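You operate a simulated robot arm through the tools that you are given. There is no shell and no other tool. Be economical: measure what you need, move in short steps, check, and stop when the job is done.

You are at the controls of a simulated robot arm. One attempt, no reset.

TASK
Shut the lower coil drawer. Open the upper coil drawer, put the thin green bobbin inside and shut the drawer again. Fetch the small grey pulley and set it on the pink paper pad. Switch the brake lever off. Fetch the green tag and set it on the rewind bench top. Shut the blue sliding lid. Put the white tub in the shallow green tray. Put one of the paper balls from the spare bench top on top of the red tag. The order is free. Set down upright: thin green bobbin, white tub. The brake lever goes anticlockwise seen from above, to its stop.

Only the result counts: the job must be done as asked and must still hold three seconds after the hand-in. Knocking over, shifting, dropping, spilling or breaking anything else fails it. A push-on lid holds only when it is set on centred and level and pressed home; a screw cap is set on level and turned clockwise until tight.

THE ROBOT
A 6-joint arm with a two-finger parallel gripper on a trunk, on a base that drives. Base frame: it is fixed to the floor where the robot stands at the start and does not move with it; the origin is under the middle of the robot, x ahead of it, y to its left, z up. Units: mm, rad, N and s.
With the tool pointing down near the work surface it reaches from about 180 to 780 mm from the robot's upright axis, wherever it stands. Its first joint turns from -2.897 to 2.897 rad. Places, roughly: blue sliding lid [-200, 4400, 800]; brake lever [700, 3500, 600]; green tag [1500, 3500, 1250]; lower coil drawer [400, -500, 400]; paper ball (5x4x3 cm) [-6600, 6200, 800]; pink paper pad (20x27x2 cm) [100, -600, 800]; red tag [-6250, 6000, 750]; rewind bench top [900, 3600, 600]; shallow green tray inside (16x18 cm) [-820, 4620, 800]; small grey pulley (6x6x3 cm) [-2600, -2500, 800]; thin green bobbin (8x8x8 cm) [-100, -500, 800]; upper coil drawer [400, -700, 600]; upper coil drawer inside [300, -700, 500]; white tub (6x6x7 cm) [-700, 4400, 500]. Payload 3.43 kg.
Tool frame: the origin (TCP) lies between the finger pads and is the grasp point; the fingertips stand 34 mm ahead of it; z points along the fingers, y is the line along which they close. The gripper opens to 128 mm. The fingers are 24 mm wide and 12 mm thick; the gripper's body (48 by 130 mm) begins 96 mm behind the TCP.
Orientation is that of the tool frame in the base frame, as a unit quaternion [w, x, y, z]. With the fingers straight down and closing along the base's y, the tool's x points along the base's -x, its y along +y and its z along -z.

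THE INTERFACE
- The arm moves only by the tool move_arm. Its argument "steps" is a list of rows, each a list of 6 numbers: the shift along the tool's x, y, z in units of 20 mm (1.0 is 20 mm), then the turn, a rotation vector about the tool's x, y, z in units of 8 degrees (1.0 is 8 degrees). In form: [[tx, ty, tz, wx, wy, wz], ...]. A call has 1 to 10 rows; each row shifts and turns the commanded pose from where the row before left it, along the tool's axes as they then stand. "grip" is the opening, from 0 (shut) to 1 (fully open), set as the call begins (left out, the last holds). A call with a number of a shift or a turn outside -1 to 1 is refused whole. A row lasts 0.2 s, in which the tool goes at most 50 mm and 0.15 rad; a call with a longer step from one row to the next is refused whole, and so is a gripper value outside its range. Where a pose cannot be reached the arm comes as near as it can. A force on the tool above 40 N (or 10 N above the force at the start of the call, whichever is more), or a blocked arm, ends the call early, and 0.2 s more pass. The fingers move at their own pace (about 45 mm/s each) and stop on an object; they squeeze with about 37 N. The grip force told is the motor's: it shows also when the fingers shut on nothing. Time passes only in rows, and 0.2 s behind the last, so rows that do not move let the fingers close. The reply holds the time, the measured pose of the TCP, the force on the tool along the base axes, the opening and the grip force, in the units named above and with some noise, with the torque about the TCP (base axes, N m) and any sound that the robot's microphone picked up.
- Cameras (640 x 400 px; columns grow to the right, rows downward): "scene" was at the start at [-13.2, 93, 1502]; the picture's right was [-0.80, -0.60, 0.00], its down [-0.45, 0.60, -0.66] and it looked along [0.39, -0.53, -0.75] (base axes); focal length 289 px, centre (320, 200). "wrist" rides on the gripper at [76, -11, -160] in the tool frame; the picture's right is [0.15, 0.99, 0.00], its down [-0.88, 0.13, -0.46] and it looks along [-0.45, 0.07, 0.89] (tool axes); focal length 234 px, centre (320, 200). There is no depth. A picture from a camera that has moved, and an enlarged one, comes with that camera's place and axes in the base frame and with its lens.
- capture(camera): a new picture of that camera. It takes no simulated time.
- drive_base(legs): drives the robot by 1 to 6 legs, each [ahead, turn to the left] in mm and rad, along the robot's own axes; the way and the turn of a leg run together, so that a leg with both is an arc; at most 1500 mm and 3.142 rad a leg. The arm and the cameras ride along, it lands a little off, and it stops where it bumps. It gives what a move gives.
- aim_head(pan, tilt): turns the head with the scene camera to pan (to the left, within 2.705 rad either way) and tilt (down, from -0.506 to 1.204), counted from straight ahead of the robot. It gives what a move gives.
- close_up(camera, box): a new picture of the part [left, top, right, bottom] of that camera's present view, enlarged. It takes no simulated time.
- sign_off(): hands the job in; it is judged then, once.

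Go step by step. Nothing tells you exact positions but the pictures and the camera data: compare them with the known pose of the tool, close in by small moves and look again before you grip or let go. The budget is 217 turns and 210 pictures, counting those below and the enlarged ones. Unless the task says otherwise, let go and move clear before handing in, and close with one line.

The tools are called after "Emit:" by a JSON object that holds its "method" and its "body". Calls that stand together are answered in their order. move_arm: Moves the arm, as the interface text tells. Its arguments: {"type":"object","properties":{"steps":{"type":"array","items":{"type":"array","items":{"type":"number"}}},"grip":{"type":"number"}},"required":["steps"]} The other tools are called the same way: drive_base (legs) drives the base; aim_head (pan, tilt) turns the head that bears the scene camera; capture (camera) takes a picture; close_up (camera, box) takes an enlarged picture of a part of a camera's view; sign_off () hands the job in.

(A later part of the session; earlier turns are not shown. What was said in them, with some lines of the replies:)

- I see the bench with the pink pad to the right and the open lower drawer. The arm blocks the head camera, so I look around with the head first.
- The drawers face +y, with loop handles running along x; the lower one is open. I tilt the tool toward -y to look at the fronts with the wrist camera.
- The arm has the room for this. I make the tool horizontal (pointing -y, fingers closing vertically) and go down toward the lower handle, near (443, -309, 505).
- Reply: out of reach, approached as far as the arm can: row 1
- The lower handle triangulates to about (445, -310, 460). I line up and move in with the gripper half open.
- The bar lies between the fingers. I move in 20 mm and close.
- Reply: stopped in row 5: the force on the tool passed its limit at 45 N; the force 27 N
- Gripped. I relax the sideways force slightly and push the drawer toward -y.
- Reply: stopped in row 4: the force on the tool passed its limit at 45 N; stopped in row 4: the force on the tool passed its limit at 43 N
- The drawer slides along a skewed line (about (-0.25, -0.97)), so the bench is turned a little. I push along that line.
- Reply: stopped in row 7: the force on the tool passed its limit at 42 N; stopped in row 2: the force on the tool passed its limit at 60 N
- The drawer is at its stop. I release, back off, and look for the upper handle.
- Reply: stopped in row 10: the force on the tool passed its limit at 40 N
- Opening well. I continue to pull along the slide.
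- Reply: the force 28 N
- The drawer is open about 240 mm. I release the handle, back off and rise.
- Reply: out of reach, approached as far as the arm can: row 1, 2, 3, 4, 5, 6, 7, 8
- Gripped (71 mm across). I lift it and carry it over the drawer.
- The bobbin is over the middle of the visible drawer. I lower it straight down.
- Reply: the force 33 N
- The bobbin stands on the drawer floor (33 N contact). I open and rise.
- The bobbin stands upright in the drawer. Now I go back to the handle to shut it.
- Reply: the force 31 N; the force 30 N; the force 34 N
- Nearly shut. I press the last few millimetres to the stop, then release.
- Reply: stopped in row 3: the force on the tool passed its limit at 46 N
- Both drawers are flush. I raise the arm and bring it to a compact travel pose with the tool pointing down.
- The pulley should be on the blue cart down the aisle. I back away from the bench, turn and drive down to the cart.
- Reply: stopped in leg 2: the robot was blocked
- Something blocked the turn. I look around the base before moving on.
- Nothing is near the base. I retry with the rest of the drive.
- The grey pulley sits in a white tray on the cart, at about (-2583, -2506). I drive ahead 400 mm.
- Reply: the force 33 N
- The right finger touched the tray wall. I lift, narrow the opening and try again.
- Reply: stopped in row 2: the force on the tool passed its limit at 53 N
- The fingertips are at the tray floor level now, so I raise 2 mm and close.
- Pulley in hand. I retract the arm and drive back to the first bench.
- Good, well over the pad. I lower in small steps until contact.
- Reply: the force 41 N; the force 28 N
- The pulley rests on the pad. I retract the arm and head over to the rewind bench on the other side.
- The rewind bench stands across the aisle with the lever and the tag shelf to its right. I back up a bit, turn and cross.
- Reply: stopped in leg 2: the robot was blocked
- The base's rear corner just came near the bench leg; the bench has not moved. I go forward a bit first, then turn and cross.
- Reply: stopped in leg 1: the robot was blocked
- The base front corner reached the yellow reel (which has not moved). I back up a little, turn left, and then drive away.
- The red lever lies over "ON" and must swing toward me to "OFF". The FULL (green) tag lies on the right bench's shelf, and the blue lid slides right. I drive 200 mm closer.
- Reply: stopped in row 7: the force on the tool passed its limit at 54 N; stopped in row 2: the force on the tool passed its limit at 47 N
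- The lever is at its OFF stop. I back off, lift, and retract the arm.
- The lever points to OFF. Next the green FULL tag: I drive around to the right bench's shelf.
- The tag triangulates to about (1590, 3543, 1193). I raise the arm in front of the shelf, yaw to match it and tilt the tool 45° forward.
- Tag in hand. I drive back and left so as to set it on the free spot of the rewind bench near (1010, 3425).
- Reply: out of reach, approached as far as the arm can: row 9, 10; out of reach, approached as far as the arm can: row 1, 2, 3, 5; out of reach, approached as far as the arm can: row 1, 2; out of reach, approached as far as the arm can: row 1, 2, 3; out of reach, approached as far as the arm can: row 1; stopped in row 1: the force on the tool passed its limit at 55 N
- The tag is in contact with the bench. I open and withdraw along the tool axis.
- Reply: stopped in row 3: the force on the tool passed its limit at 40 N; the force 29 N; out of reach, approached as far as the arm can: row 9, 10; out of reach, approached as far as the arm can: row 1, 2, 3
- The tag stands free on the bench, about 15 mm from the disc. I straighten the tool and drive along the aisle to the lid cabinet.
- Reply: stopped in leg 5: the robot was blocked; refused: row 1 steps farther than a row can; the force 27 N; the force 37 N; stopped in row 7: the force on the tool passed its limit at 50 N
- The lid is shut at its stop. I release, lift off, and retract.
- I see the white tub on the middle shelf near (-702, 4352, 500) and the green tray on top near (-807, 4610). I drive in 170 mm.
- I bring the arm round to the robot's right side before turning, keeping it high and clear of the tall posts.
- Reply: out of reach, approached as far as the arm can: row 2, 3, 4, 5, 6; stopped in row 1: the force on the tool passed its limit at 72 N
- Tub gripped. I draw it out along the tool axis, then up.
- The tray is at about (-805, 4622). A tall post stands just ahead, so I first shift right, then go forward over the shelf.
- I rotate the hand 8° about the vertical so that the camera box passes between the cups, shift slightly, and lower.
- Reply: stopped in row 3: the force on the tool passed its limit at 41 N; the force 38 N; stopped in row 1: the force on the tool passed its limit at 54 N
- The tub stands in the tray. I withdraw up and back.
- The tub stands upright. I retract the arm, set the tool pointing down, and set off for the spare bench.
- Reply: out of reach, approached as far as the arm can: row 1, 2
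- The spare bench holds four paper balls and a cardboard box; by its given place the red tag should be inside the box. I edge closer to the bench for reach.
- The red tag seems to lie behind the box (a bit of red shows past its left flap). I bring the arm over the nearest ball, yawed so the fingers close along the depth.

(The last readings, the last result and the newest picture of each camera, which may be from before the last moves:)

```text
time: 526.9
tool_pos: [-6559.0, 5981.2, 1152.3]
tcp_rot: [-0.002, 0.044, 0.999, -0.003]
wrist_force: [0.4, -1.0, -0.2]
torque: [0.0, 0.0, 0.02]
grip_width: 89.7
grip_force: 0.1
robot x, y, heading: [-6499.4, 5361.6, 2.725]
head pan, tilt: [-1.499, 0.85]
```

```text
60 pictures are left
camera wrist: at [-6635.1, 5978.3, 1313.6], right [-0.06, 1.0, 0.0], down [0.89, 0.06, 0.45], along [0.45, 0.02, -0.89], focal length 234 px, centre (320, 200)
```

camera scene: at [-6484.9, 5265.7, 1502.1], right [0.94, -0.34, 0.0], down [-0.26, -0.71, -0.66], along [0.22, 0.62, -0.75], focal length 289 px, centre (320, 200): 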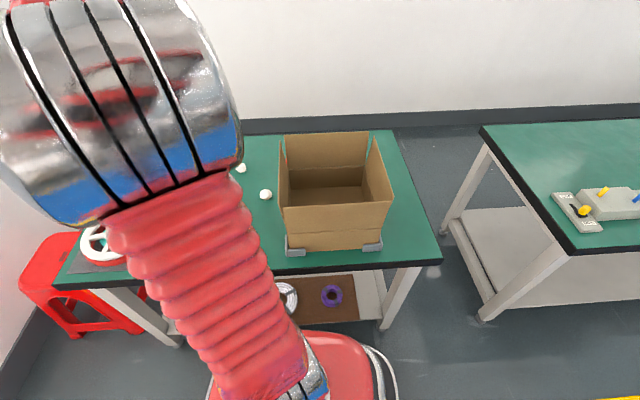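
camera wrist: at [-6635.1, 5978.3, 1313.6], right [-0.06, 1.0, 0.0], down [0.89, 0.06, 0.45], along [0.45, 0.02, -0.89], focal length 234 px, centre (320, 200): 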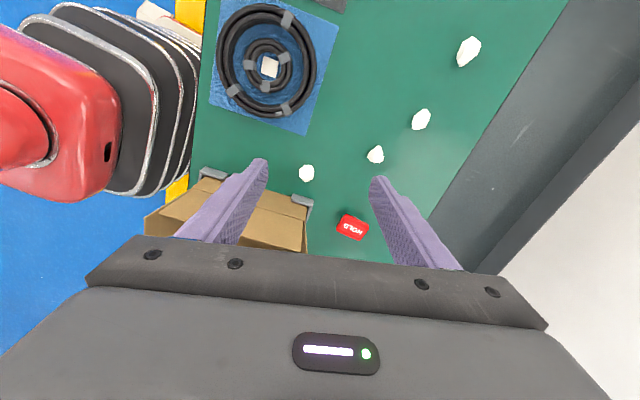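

I see the red HOLD tag at about (-6298, 6080), behind the box. I take the ball at (-6486, 6115), which is well clear of the box.

Emit:
{"method": "move_arm", "body": {"steps": [[-0.44, 1, 0.8, 0, 0, 0], [-0.44, 1, 0.8, 0, 0, 0], [-0.44, 1, 0.8, 0, 0, 0], [-0.44, 1, 0.8, 0, 0, 0], [-0.44, 1, 0.8, 0, 0, 0], [-0.44, 1, 0.8, 0, 0, 0], [-0.44, 1, 0.8, 0, 0, 0]], "grip": 0.7}}

Emit:
{"method": "capture", "body": {"camera": "wrist"}}

Emit:
{"method": "capture", "body": {"camera": "scene"}}

```text
time: 528.5
tool_pos: [-6487.1, 6116.9, 1039.9]
tcp_rot: [-0.001, 0.043, 0.999, -0.002]
wrist_force: [0.9, 0.1, 1.1]
torque: [0.06, -0.02, 0.01]
grip_width: 89.8
grip_force: 0.1
robot x, y, heading: [-6505.1, 5359.4, 2.723]
head pan, tilt: [-1.499, 0.85]
```

```text
59 pictures are left
camera wrist: at [-6562.0, 6112.4, 1200.4], right [-0.06, 1.0, 0.0], down [0.89, 0.05, 0.45], along [0.45, 0.02, -0.89], focal length 234 px, centre (320, 200)
```

wrist: 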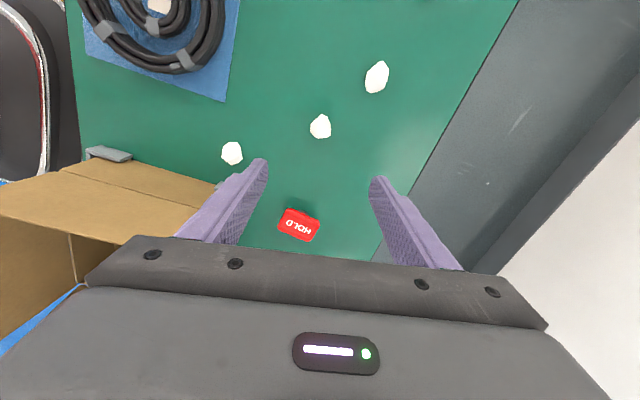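

```text
58 pictures are left
camera scene: at [-6484.9, 5265.7, 1502.1], right [0.94, -0.34, 0.0], down [-0.26, -0.71, -0.66], along [0.22, 0.62, -0.75], focal length 289 px, centre (320, 200)
```

scene: 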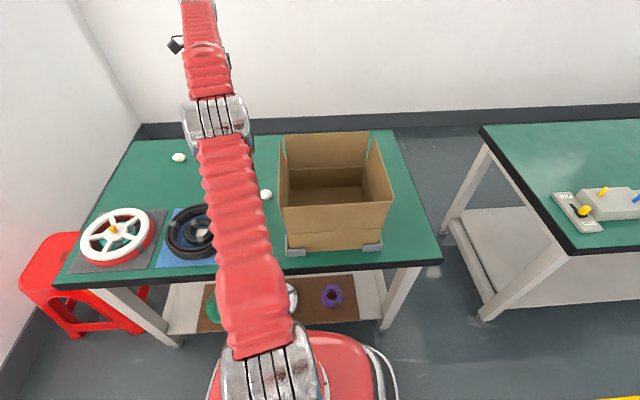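

Emit:
{"method": "move_arm", "body": {"steps": [[0.2, -0.15, 1, 0, 0, 0], [0, 0, 1, 0, 0, 0], [0, 0, 1, 0, 0, 0], [0, 0, 1, 0, 0, 0], [0, 0, 1, 0, 0, 0], [0, 0, 1, 0, 0, 0], [0, 0, 1, 0, 0, 0], [0, 0, 1, 0, 0, 0], [0, 0, 1, 0, 0, 0]]}}

Emit:
{"method": "capture", "body": {"camera": "wrist"}}

Emit:
{"method": "capture", "body": {"camera": "scene"}}

```text
time: 530.5
tool_pos: [-6491.2, 6112.0, 861.5]
tcp_rot: [-0.002, 0.043, 0.999, -0.002]
wrist_force: [0.2, 0.4, 0.1]
torque: [0.02, 0.02, 0.02]
grip_width: 89.7
grip_force: 0.1
robot x, y, heading: [-6500.6, 5357.9, 2.722]
head pan, tilt: [-1.499, 0.85]
```

```text
57 pictures are left
camera wrist: at [-6567.1, 6108.0, 1021.9], right [-0.06, 1.0, 0.0], down [0.89, 0.06, 0.45], along [0.45, 0.02, -0.89], focal length 234 px, centre (320, 200)
```

wrist: 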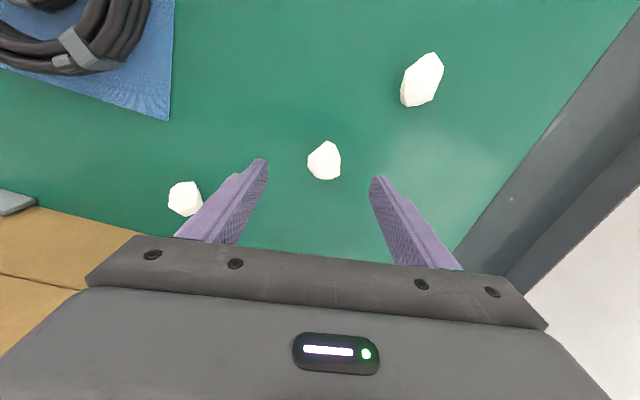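

```text
56 pictures are left
camera scene: at [-6484.9, 5265.8, 1502.1], right [0.94, -0.34, 0.0], down [-0.26, -0.71, -0.66], along [0.22, 0.62, -0.75], focal length 289 px, centre (320, 200)
```

scene: 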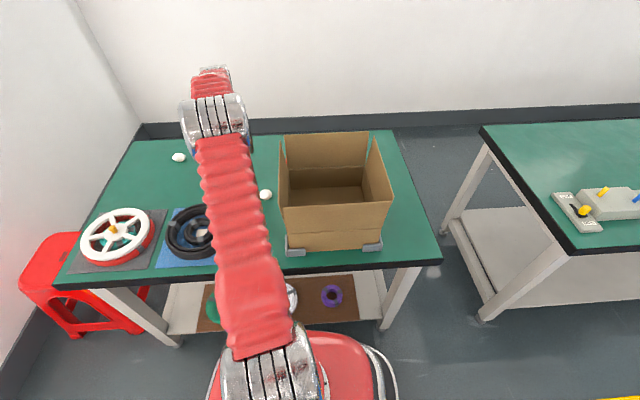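

Emit:
{"method": "move_arm", "body": {"steps": [[-0.15, 0.15, 1, 0, 0, 0], [0, 0, 1, 0, 0, 0], [0, 0, 1, 0, 0, 0], [0, 0, 0.5, 0, 0, 0]], "grip": 0.6}}

Emit:
{"method": "capture", "body": {"camera": "wrist"}}

```text
time: 531.5
tool_pos: [-6489.2, 6117.5, 794.2]
tcp_rot: [-0.001, 0.044, 0.999, 0.002]
wrist_force: [0.8, 0.5, 31.5]
torque: [-1.38, -0.31, -0.05]
grip_width: 76.6
grip_force: 0.0
robot x, y, heading: [-6500.0, 5363.7, 2.723]
head pan, tilt: [-1.499, 0.85]
```

```text
55 pictures are left
camera wrist: at [-6565.0, 6111.5, 954.9], right [-0.06, 1.0, 0.0], down [0.89, 0.05, 0.45], along [0.45, 0.03, -0.89], focal length 234 px, centre (320, 200)
```

wrist: 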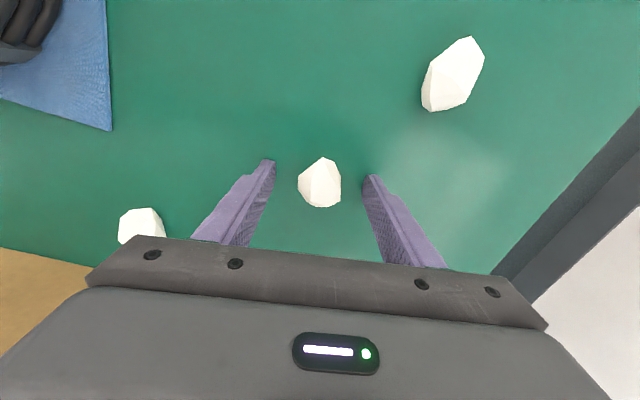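

Emit:
{"method": "move_arm", "body": {"steps": [[0, 0, -0.2, 0, 0, 0], [0, 0, 0, 0, 0, 0], [0, 0, 0, 0, 0, 0], [0, 0, 0, 0, 0, 0]], "grip": 0.1}}

Emit:
{"method": "capture", "body": {"camera": "wrist"}}

```text
time: 532.5
tool_pos: [-6489.7, 6115.9, 793.2]
tcp_rot: [-0.002, 0.043, 0.999, 0.0]
wrist_force: [0.1, 13.8, 14.8]
torque: [0.87, -0.23, 0.17]
grip_width: 31.4
grip_force: 36.5
robot x, y, heading: [-6502.2, 5363.2, 2.719]
head pan, tilt: [-1.499, 0.85]
```

```text
54 pictures are left
camera wrist: at [-6565.2, 6111.0, 955.0], right [-0.06, 1.0, 0.0], down [0.89, 0.05, 0.45], along [0.45, 0.03, -0.89], focal length 234 px, centre (320, 200)
```

wrist: 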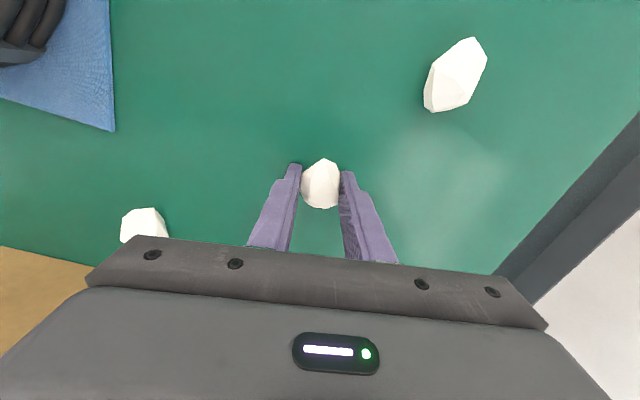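

Emit:
{"method": "move_arm", "body": {"steps": [[0, 0, -0.5, 0, 0, 0], [0, 0, -1, 0, 0, 0], [0, 0, -1, 0, 0, 0], [0, 0, -1, 0, 0, 0], [0, 0, -1, 0, 0, 0], [0, 0, -1, 0, 0, 0], [-1, -0.1, 0, 0, 0, 0], [-1, -0.1, 0, 0, 0, 0], [-1, -0.1, 0, 0, 0, 0]]}}

Emit:
{"method": "capture", "body": {"camera": "wrist"}}

Emit:
{"method": "capture", "body": {"camera": "scene"}}

```text
time: 534.5
tool_pos: [-6428.9, 6104.2, 903.3]
tcp_rot: [-0.002, 0.042, 0.999, -0.003]
wrist_force: [-0.2, -0.3, 0.4]
torque: [0.01, -0.01, -0.02]
grip_width: 28.3
grip_force: 37.5
robot x, y, heading: [-6503.4, 5363.6, 2.723]
head pan, tilt: [-1.499, 0.85]
```

```text
53 pictures are left
camera wrist: at [-6505.3, 6099.9, 1064.3], right [-0.06, 1.0, 0.0], down [0.89, 0.06, 0.45], along [0.45, 0.02, -0.89], focal length 234 px, centre (320, 200)
```

wrist: 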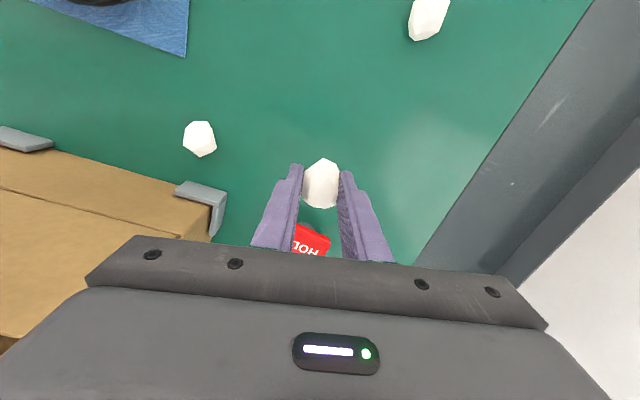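

```text
52 pictures are left
camera scene: at [-6485.0, 5265.8, 1502.1], right [0.94, -0.34, 0.0], down [-0.26, -0.71, -0.66], along [0.22, 0.62, -0.75], focal length 289 px, centre (320, 200)
```

scene: 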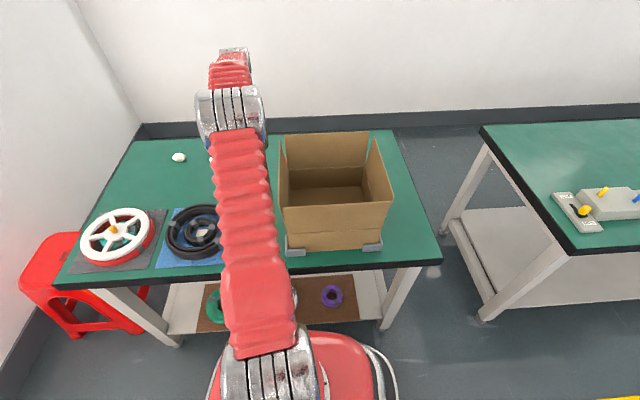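

Emit:
{"method": "move_arm", "body": {"steps": [[-1, -0.1, 0, 0, 0, 0], [-1, -0.1, 0, 0, 0, 0], [-1, -0.1, 0, 0, 0, 0], [-1, -0.1, 0, 0, 0, 0]]}}

Emit:
{"method": "capture", "body": {"camera": "wrist"}}

Emit:
{"method": "capture", "body": {"camera": "scene"}}

```text
time: 535.5
tool_pos: [-6349.9, 6088.7, 905.5]
tcp_rot: [-0.002, 0.044, 0.999, -0.003]
wrist_force: [0.2, 0.5, -0.9]
torque: [-0.01, -0.04, -0.01]
grip_width: 28.6
grip_force: 37.1
robot x, y, heading: [-6502.9, 5366.8, 2.723]
head pan, tilt: [-1.499, 0.85]
```

```text
51 pictures are left
camera wrist: at [-6426.7, 6085.2, 1065.0], right [-0.06, 1.0, 0.0], down [0.89, 0.06, 0.45], along [0.45, 0.02, -0.89], focal length 234 px, centre (320, 200)
```

wrist: 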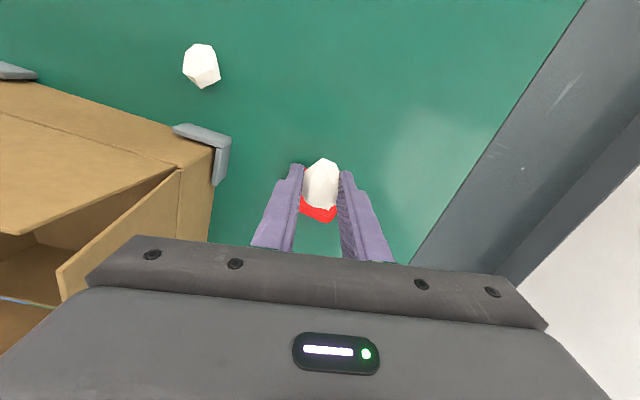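

```text
50 pictures are left
camera scene: at [-6484.9, 5265.8, 1502.1], right [0.94, -0.34, 0.0], down [-0.26, -0.71, -0.66], along [0.22, 0.62, -0.75], focal length 289 px, centre (320, 200)
```

scene: 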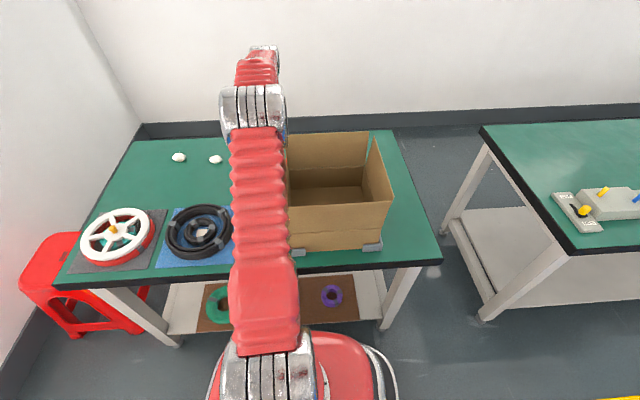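

Emit:
{"method": "move_arm", "body": {"steps": [[-1, -0.05, 0, 0, 0, 0], [-1, -0.05, 0, 0, 0, 0], [-1, -0.05, 0, 0, 0, 0], [0, 0, 1, 0, 0, 0], [0, 0, 1, 0, 0, 0]]}}

Emit:
{"method": "capture", "body": {"camera": "wrist"}}

Emit:
{"method": "capture", "body": {"camera": "scene"}}

```text
time: 536.7
tool_pos: [-6289.8, 6081.3, 863.2]
tcp_rot: [-0.002, 0.043, 0.999, -0.003]
wrist_force: [0.2, -0.4, 0.4]
torque: [0.02, -0.02, -0.03]
grip_width: 28.4
grip_force: 37.2
robot x, y, heading: [-6502.6, 5359.9, 2.72]
head pan, tilt: [-1.499, 0.85]
```

```text
49 pictures are left
camera wrist: at [-6366.2, 6077.4, 1024.0], right [-0.06, 1.0, 0.0], down [0.89, 0.06, 0.45], along [0.45, 0.02, -0.89], focal length 234 px, centre (320, 200)
```

wrist: 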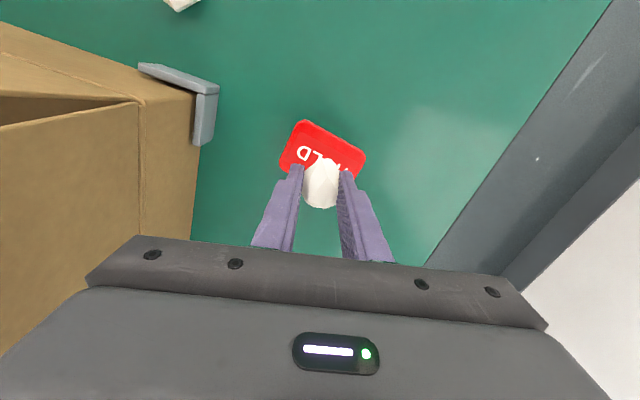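

```text
48 pictures are left
camera scene: at [-6484.7, 5265.7, 1502.1], right [0.94, -0.34, 0.0], down [-0.26, -0.71, -0.66], along [0.22, 0.62, -0.75], focal length 289 px, centre (320, 200)
```

scene: 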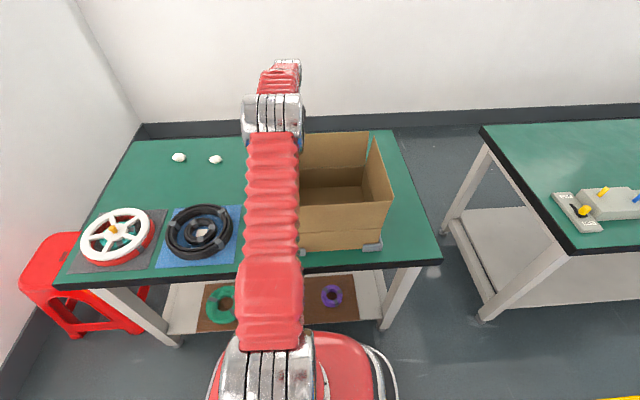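

Emit:
{"method": "move_arm", "body": {"steps": [[0.6, 0, 0.5, 0, 0, 0], [0, 0, 0.5, 0, 0, 0]]}}

Emit:
{"method": "capture", "body": {"camera": "wrist"}}

```text
time: 537.3
tool_pos: [-6302.0, 6080.4, 844.0]
tcp_rot: [-0.002, 0.044, 0.999, -0.002]
wrist_force: [-0.1, -0.4, -0.5]
torque: [0.0, 0.0, 0.03]
grip_width: 28.3
grip_force: 36.4
robot x, y, heading: [-6503.6, 5360.4, 2.725]
head pan, tilt: [-1.499, 0.85]
```

```text
47 pictures are left
camera wrist: at [-6378.4, 6077.8, 1003.9], right [-0.06, 1.0, 0.0], down [0.89, 0.06, 0.45], along [0.45, 0.02, -0.89], focal length 234 px, centre (320, 200)
```

wrist: 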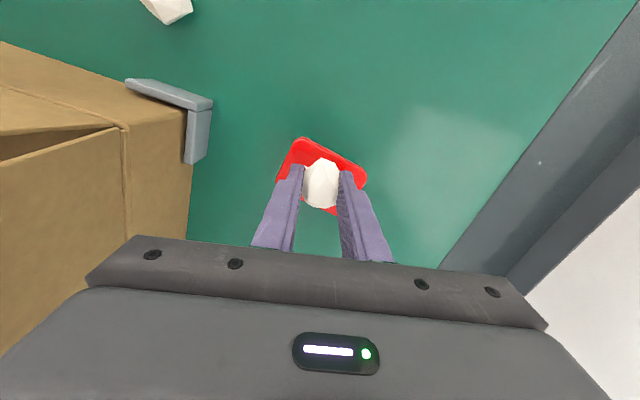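

Emit:
{"method": "move_arm", "body": {"steps": [[0, 0, 0.3, 0, 0, 0], [0, 0, 0.2, 0, 0, 0], [0, 0, 0, 0, 0, 0]]}}

Emit:
{"method": "close_up", "body": {"camera": "wrist", "box": [250, 130, 390, 220]}}

```text
time: 538.1
tool_pos: [-6303.3, 6081.4, 831.9]
tcp_rot: [-0.002, 0.043, 0.999, -0.002]
wrist_force: [0.4, 0.0, 1.4]
torque: [-0.02, -0.01, 0.01]
grip_width: 26.3
grip_force: 37.2
robot x, y, heading: [-6501.9, 5360.0, 2.722]
head pan, tilt: [-1.499, 0.85]
```

```text
4.44 times, centred on (320, 175) of wrist
camera zoom: at [-6379.0, 6077.8, 993.6], right [-0.06, 1.0, 0.0], down [0.89, 0.06, 0.45], along [0.45, 0.02, -0.89], focal length 1041 px, centre (320, 311)
```

zoom: 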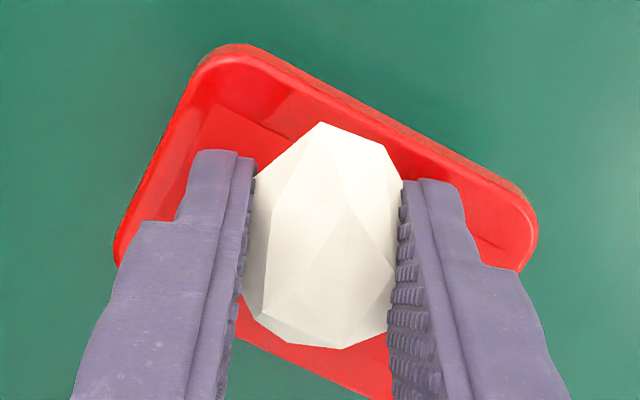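

Emit:
{"method": "move_arm", "body": {"steps": [[0, 0, 0.1, 0, 0, 0], [0, 0, 0, 0, 0, 0]]}}

```text
time: 538.7
tool_pos: [-6302.8, 6081.3, 830.5]
tcp_rot: [-0.002, 0.044, 0.999, -0.001]
wrist_force: [-0.3, -0.7, 1.8]
torque: [0.07, 0.03, -0.02]
grip_width: 25.9
grip_force: 37.1
robot x, y, heading: [-6503.4, 5366.8, 2.72]
head pan, tilt: [-1.499, 0.85]
```

Emit:
{"method": "move_arm", "body": {"steps": [[0, 0, 0.1, 0, 0, 0], [0, 0, 0, 0, 0, 0]]}}

Emit:
{"method": "close_up", "body": {"camera": "wrist", "box": [250, 130, 390, 220]}}

```text
time: 539.3
tool_pos: [-6303.2, 6083.2, 831.8]
tcp_rot: [-0.002, 0.044, 0.999, -0.001]
wrist_force: [-2.5, -2.7, 17.1]
torque: [-0.04, 0.01, -0.01]
grip_width: 25.1
grip_force: 37.1
robot x, y, heading: [-6501.2, 5360.4, 2.722]
head pan, tilt: [-1.499, 0.85]
```

```text
4.44 times, centred on (320, 175) of wrist
camera zoom: at [-6378.8, 6078.0, 991.6], right [-0.06, 1.0, 0.0], down [0.89, 0.05, 0.45], along [0.45, 0.03, -0.89], focal length 1041 px, centre (320, 311)
```

zoom: 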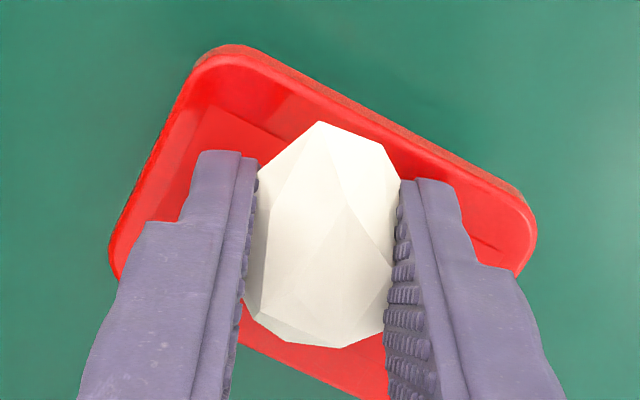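

Emit:
{"method": "move_arm", "body": {"steps": [[0, 0, -0.07, 0, 0, 0], [0, 0, 0, 0, 0, 0]]}}

Emit:
{"method": "move_arm", "body": {"steps": [[0, 0, 0, 0, 0, 0], [0, 0, 0, 0, 0, 0]], "grip": 0.25}}

Emit:
{"method": "close_up", "body": {"camera": "wrist", "box": [250, 130, 390, 220]}}

```text
time: 539.9
tool_pos: [-6302.6, 6081.6, 830.6]
tcp_rot: [-0.002, 0.044, 0.999, -0.001]
wrist_force: [-2.8, 1.2, 13.7]
torque: [0.08, 0.04, -0.02]
grip_width: 25.3
grip_force: 37.0
robot x, y, heading: [-6502.8, 5359.9, 2.724]
head pan, tilt: [-1.499, 0.85]
```

```text
time: 540.5
tool_pos: [-6301.6, 6081.8, 831.6]
tcp_rot: [-0.002, 0.043, 0.999, -0.002]
wrist_force: [0.8, -0.2, 14.2]
torque: [0.05, -0.04, -0.01]
grip_width: 33.7
grip_force: 7.8
robot x, y, heading: [-6498.7, 5361.9, 2.725]
head pan, tilt: [-1.499, 0.85]
```

```text
4.44 times, centred on (320, 175) of wrist
camera zoom: at [-6378.0, 6077.9, 991.7], right [-0.06, 1.0, 0.0], down [0.89, 0.05, 0.45], along [0.45, 0.02, -0.89], focal length 1041 px, centre (320, 311)
```

zoom: 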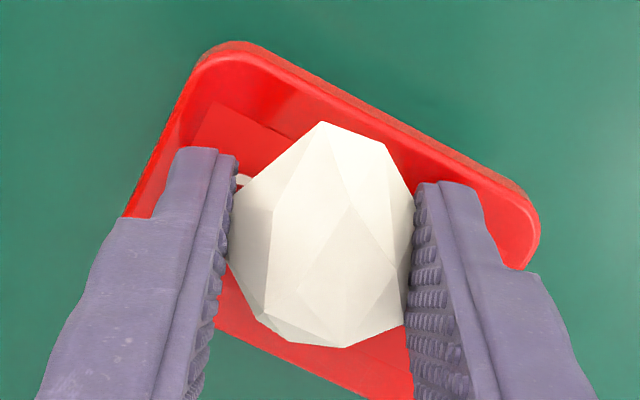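

Emit:
{"method": "move_arm", "body": {"steps": [[0, 0, 0, 0, 0, 0], [0, 0, 0, 0, 0, 0]], "grip": 0.3}}

Emit:
{"method": "move_arm", "body": {"steps": [[0, 0, 0, 0, 0, 0], [0, 0, 0, 0, 0, 0]], "grip": 0.4}}

Emit:
{"method": "close_up", "body": {"camera": "wrist", "box": [250, 130, 390, 220]}}

```text
time: 541.1
tool_pos: [-6302.4, 6082.1, 831.4]
tcp_rot: [-0.001, 0.044, 0.999, -0.002]
wrist_force: [1.1, -2.2, 16.0]
torque: [0.03, -0.14, -0.01]
grip_width: 36.1
grip_force: 0.1
robot x, y, heading: [-6501.2, 5361.4, 2.722]
head pan, tilt: [-1.499, 0.85]
```

```text
time: 541.7
tool_pos: [-6302.0, 6081.6, 832.0]
tcp_rot: [-0.002, 0.043, 0.999, -0.002]
wrist_force: [0.6, -1.7, 15.2]
torque: [0.04, -0.12, 0.0]
grip_width: 46.4
grip_force: 0.0
robot x, y, heading: [-6502.6, 5362.8, 2.726]
head pan, tilt: [-1.499, 0.85]
```

```text
4.44 times, centred on (320, 175) of wrist
camera zoom: at [-6378.3, 6078.0, 991.6], right [-0.06, 1.0, 0.0], down [0.89, 0.06, 0.45], along [0.45, 0.02, -0.89], focal length 1041 px, centre (320, 311)
```

zoom: 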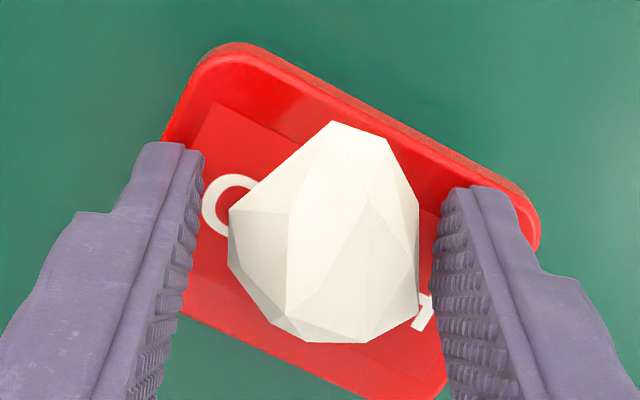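

Ball rests on the tag. I rise straight up slowly.

Emit:
{"method": "move_arm", "body": {"steps": [[0, 0, -0.2, 0, 0, 0], [0, 0, -0.5, 0, 0, 0], [0, 0, -1, 0, 0, 0], [0, 0, -1, 0, 0, 0], [0, 0, -1, 0, 0, 0], [0, 0, -1, 0, 0, 0], [0, 0, -1, 0, 0, 0]]}}

Emit:
{"method": "capture", "body": {"camera": "wrist"}}

```text
time: 543.3
tool_pos: [-6302.1, 6083.0, 945.5]
tcp_rot: [-0.001, 0.044, 0.999, -0.003]
wrist_force: [-0.3, -0.1, -0.5]
torque: [-0.02, 0.01, -0.02]
grip_width: 51.1
grip_force: 0.0
robot x, y, heading: [-6498.9, 5362.5, 2.725]
head pan, tilt: [-1.499, 0.85]
```

```text
42 pictures are left
camera wrist: at [-6378.2, 6079.7, 1105.9], right [-0.06, 1.0, 0.0], down [0.89, 0.06, 0.45], along [0.45, 0.02, -0.89], focal length 234 px, centre (320, 200)
```

wrist: 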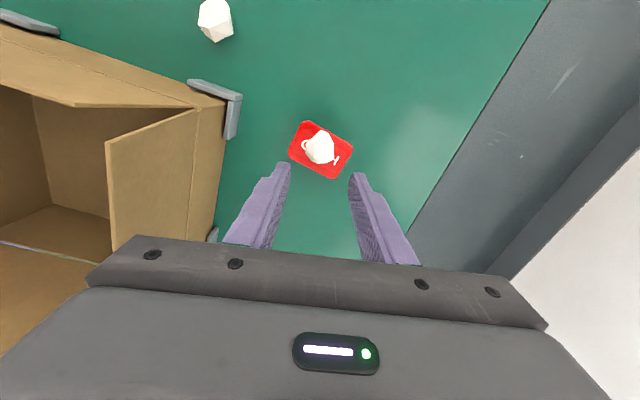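

Emit:
{"method": "move_arm", "body": {"steps": [[0, 0, -1, 0, 0, 0], [0, 0, -1, 0, 0, 0], [0, 0, -1, 0, 0, 0], [0, 0, -1, 0, 0, 0], [0, 0, -1, 0, 0, 0], [0, 0, -1, 0, 0, 0], [1, 0, 0, 0, 0, 0], [1, 0, 0, 0, 0, 0], [1, 0, 0, 0, 0, 0], [1, 0, 0, 0, 0, 0]]}}

Emit:
{"method": "capture", "body": {"camera": "wrist"}}

Emit:
{"method": "capture", "body": {"camera": "scene"}}

```text
time: 545.5
tool_pos: [-6382.7, 6089.9, 1064.6]
tcp_rot: [-0.003, 0.044, 0.999, -0.002]
wrist_force: [0.3, 0.6, 0.4]
torque: [0.05, 0.05, -0.01]
grip_width: 51.3
grip_force: 0.0
robot x, y, heading: [-6502.1, 5360.7, 2.724]
head pan, tilt: [-1.499, 0.85]
```

```text
41 pictures are left
camera wrist: at [-6457.9, 6085.3, 1225.5], right [-0.06, 1.0, 0.0], down [0.89, 0.06, 0.45], along [0.45, 0.02, -0.89], focal length 234 px, centre (320, 200)
```

wrist: 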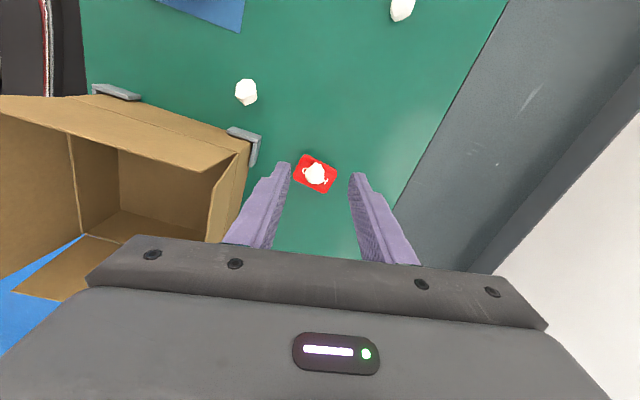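

```text
40 pictures are left
camera scene: at [-6484.7, 5265.7, 1502.1], right [0.94, -0.34, 0.0], down [-0.26, -0.71, -0.66], along [0.22, 0.62, -0.75], focal length 289 px, centre (320, 200)
```

scene: 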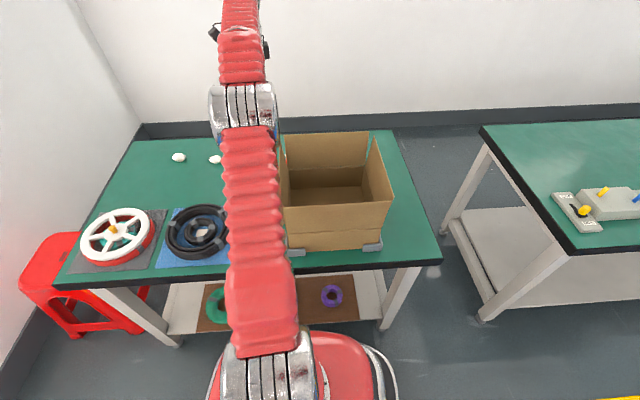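

The ball lies still on the red tag, the arm is clear, and every part of the job has been done, so I hand in.

Emit:
{"method": "sign_off", "body": {}}

```text
The job is handed in.
```

I completed all eight tasks and handed the job in; the judge's result was not shown to me.
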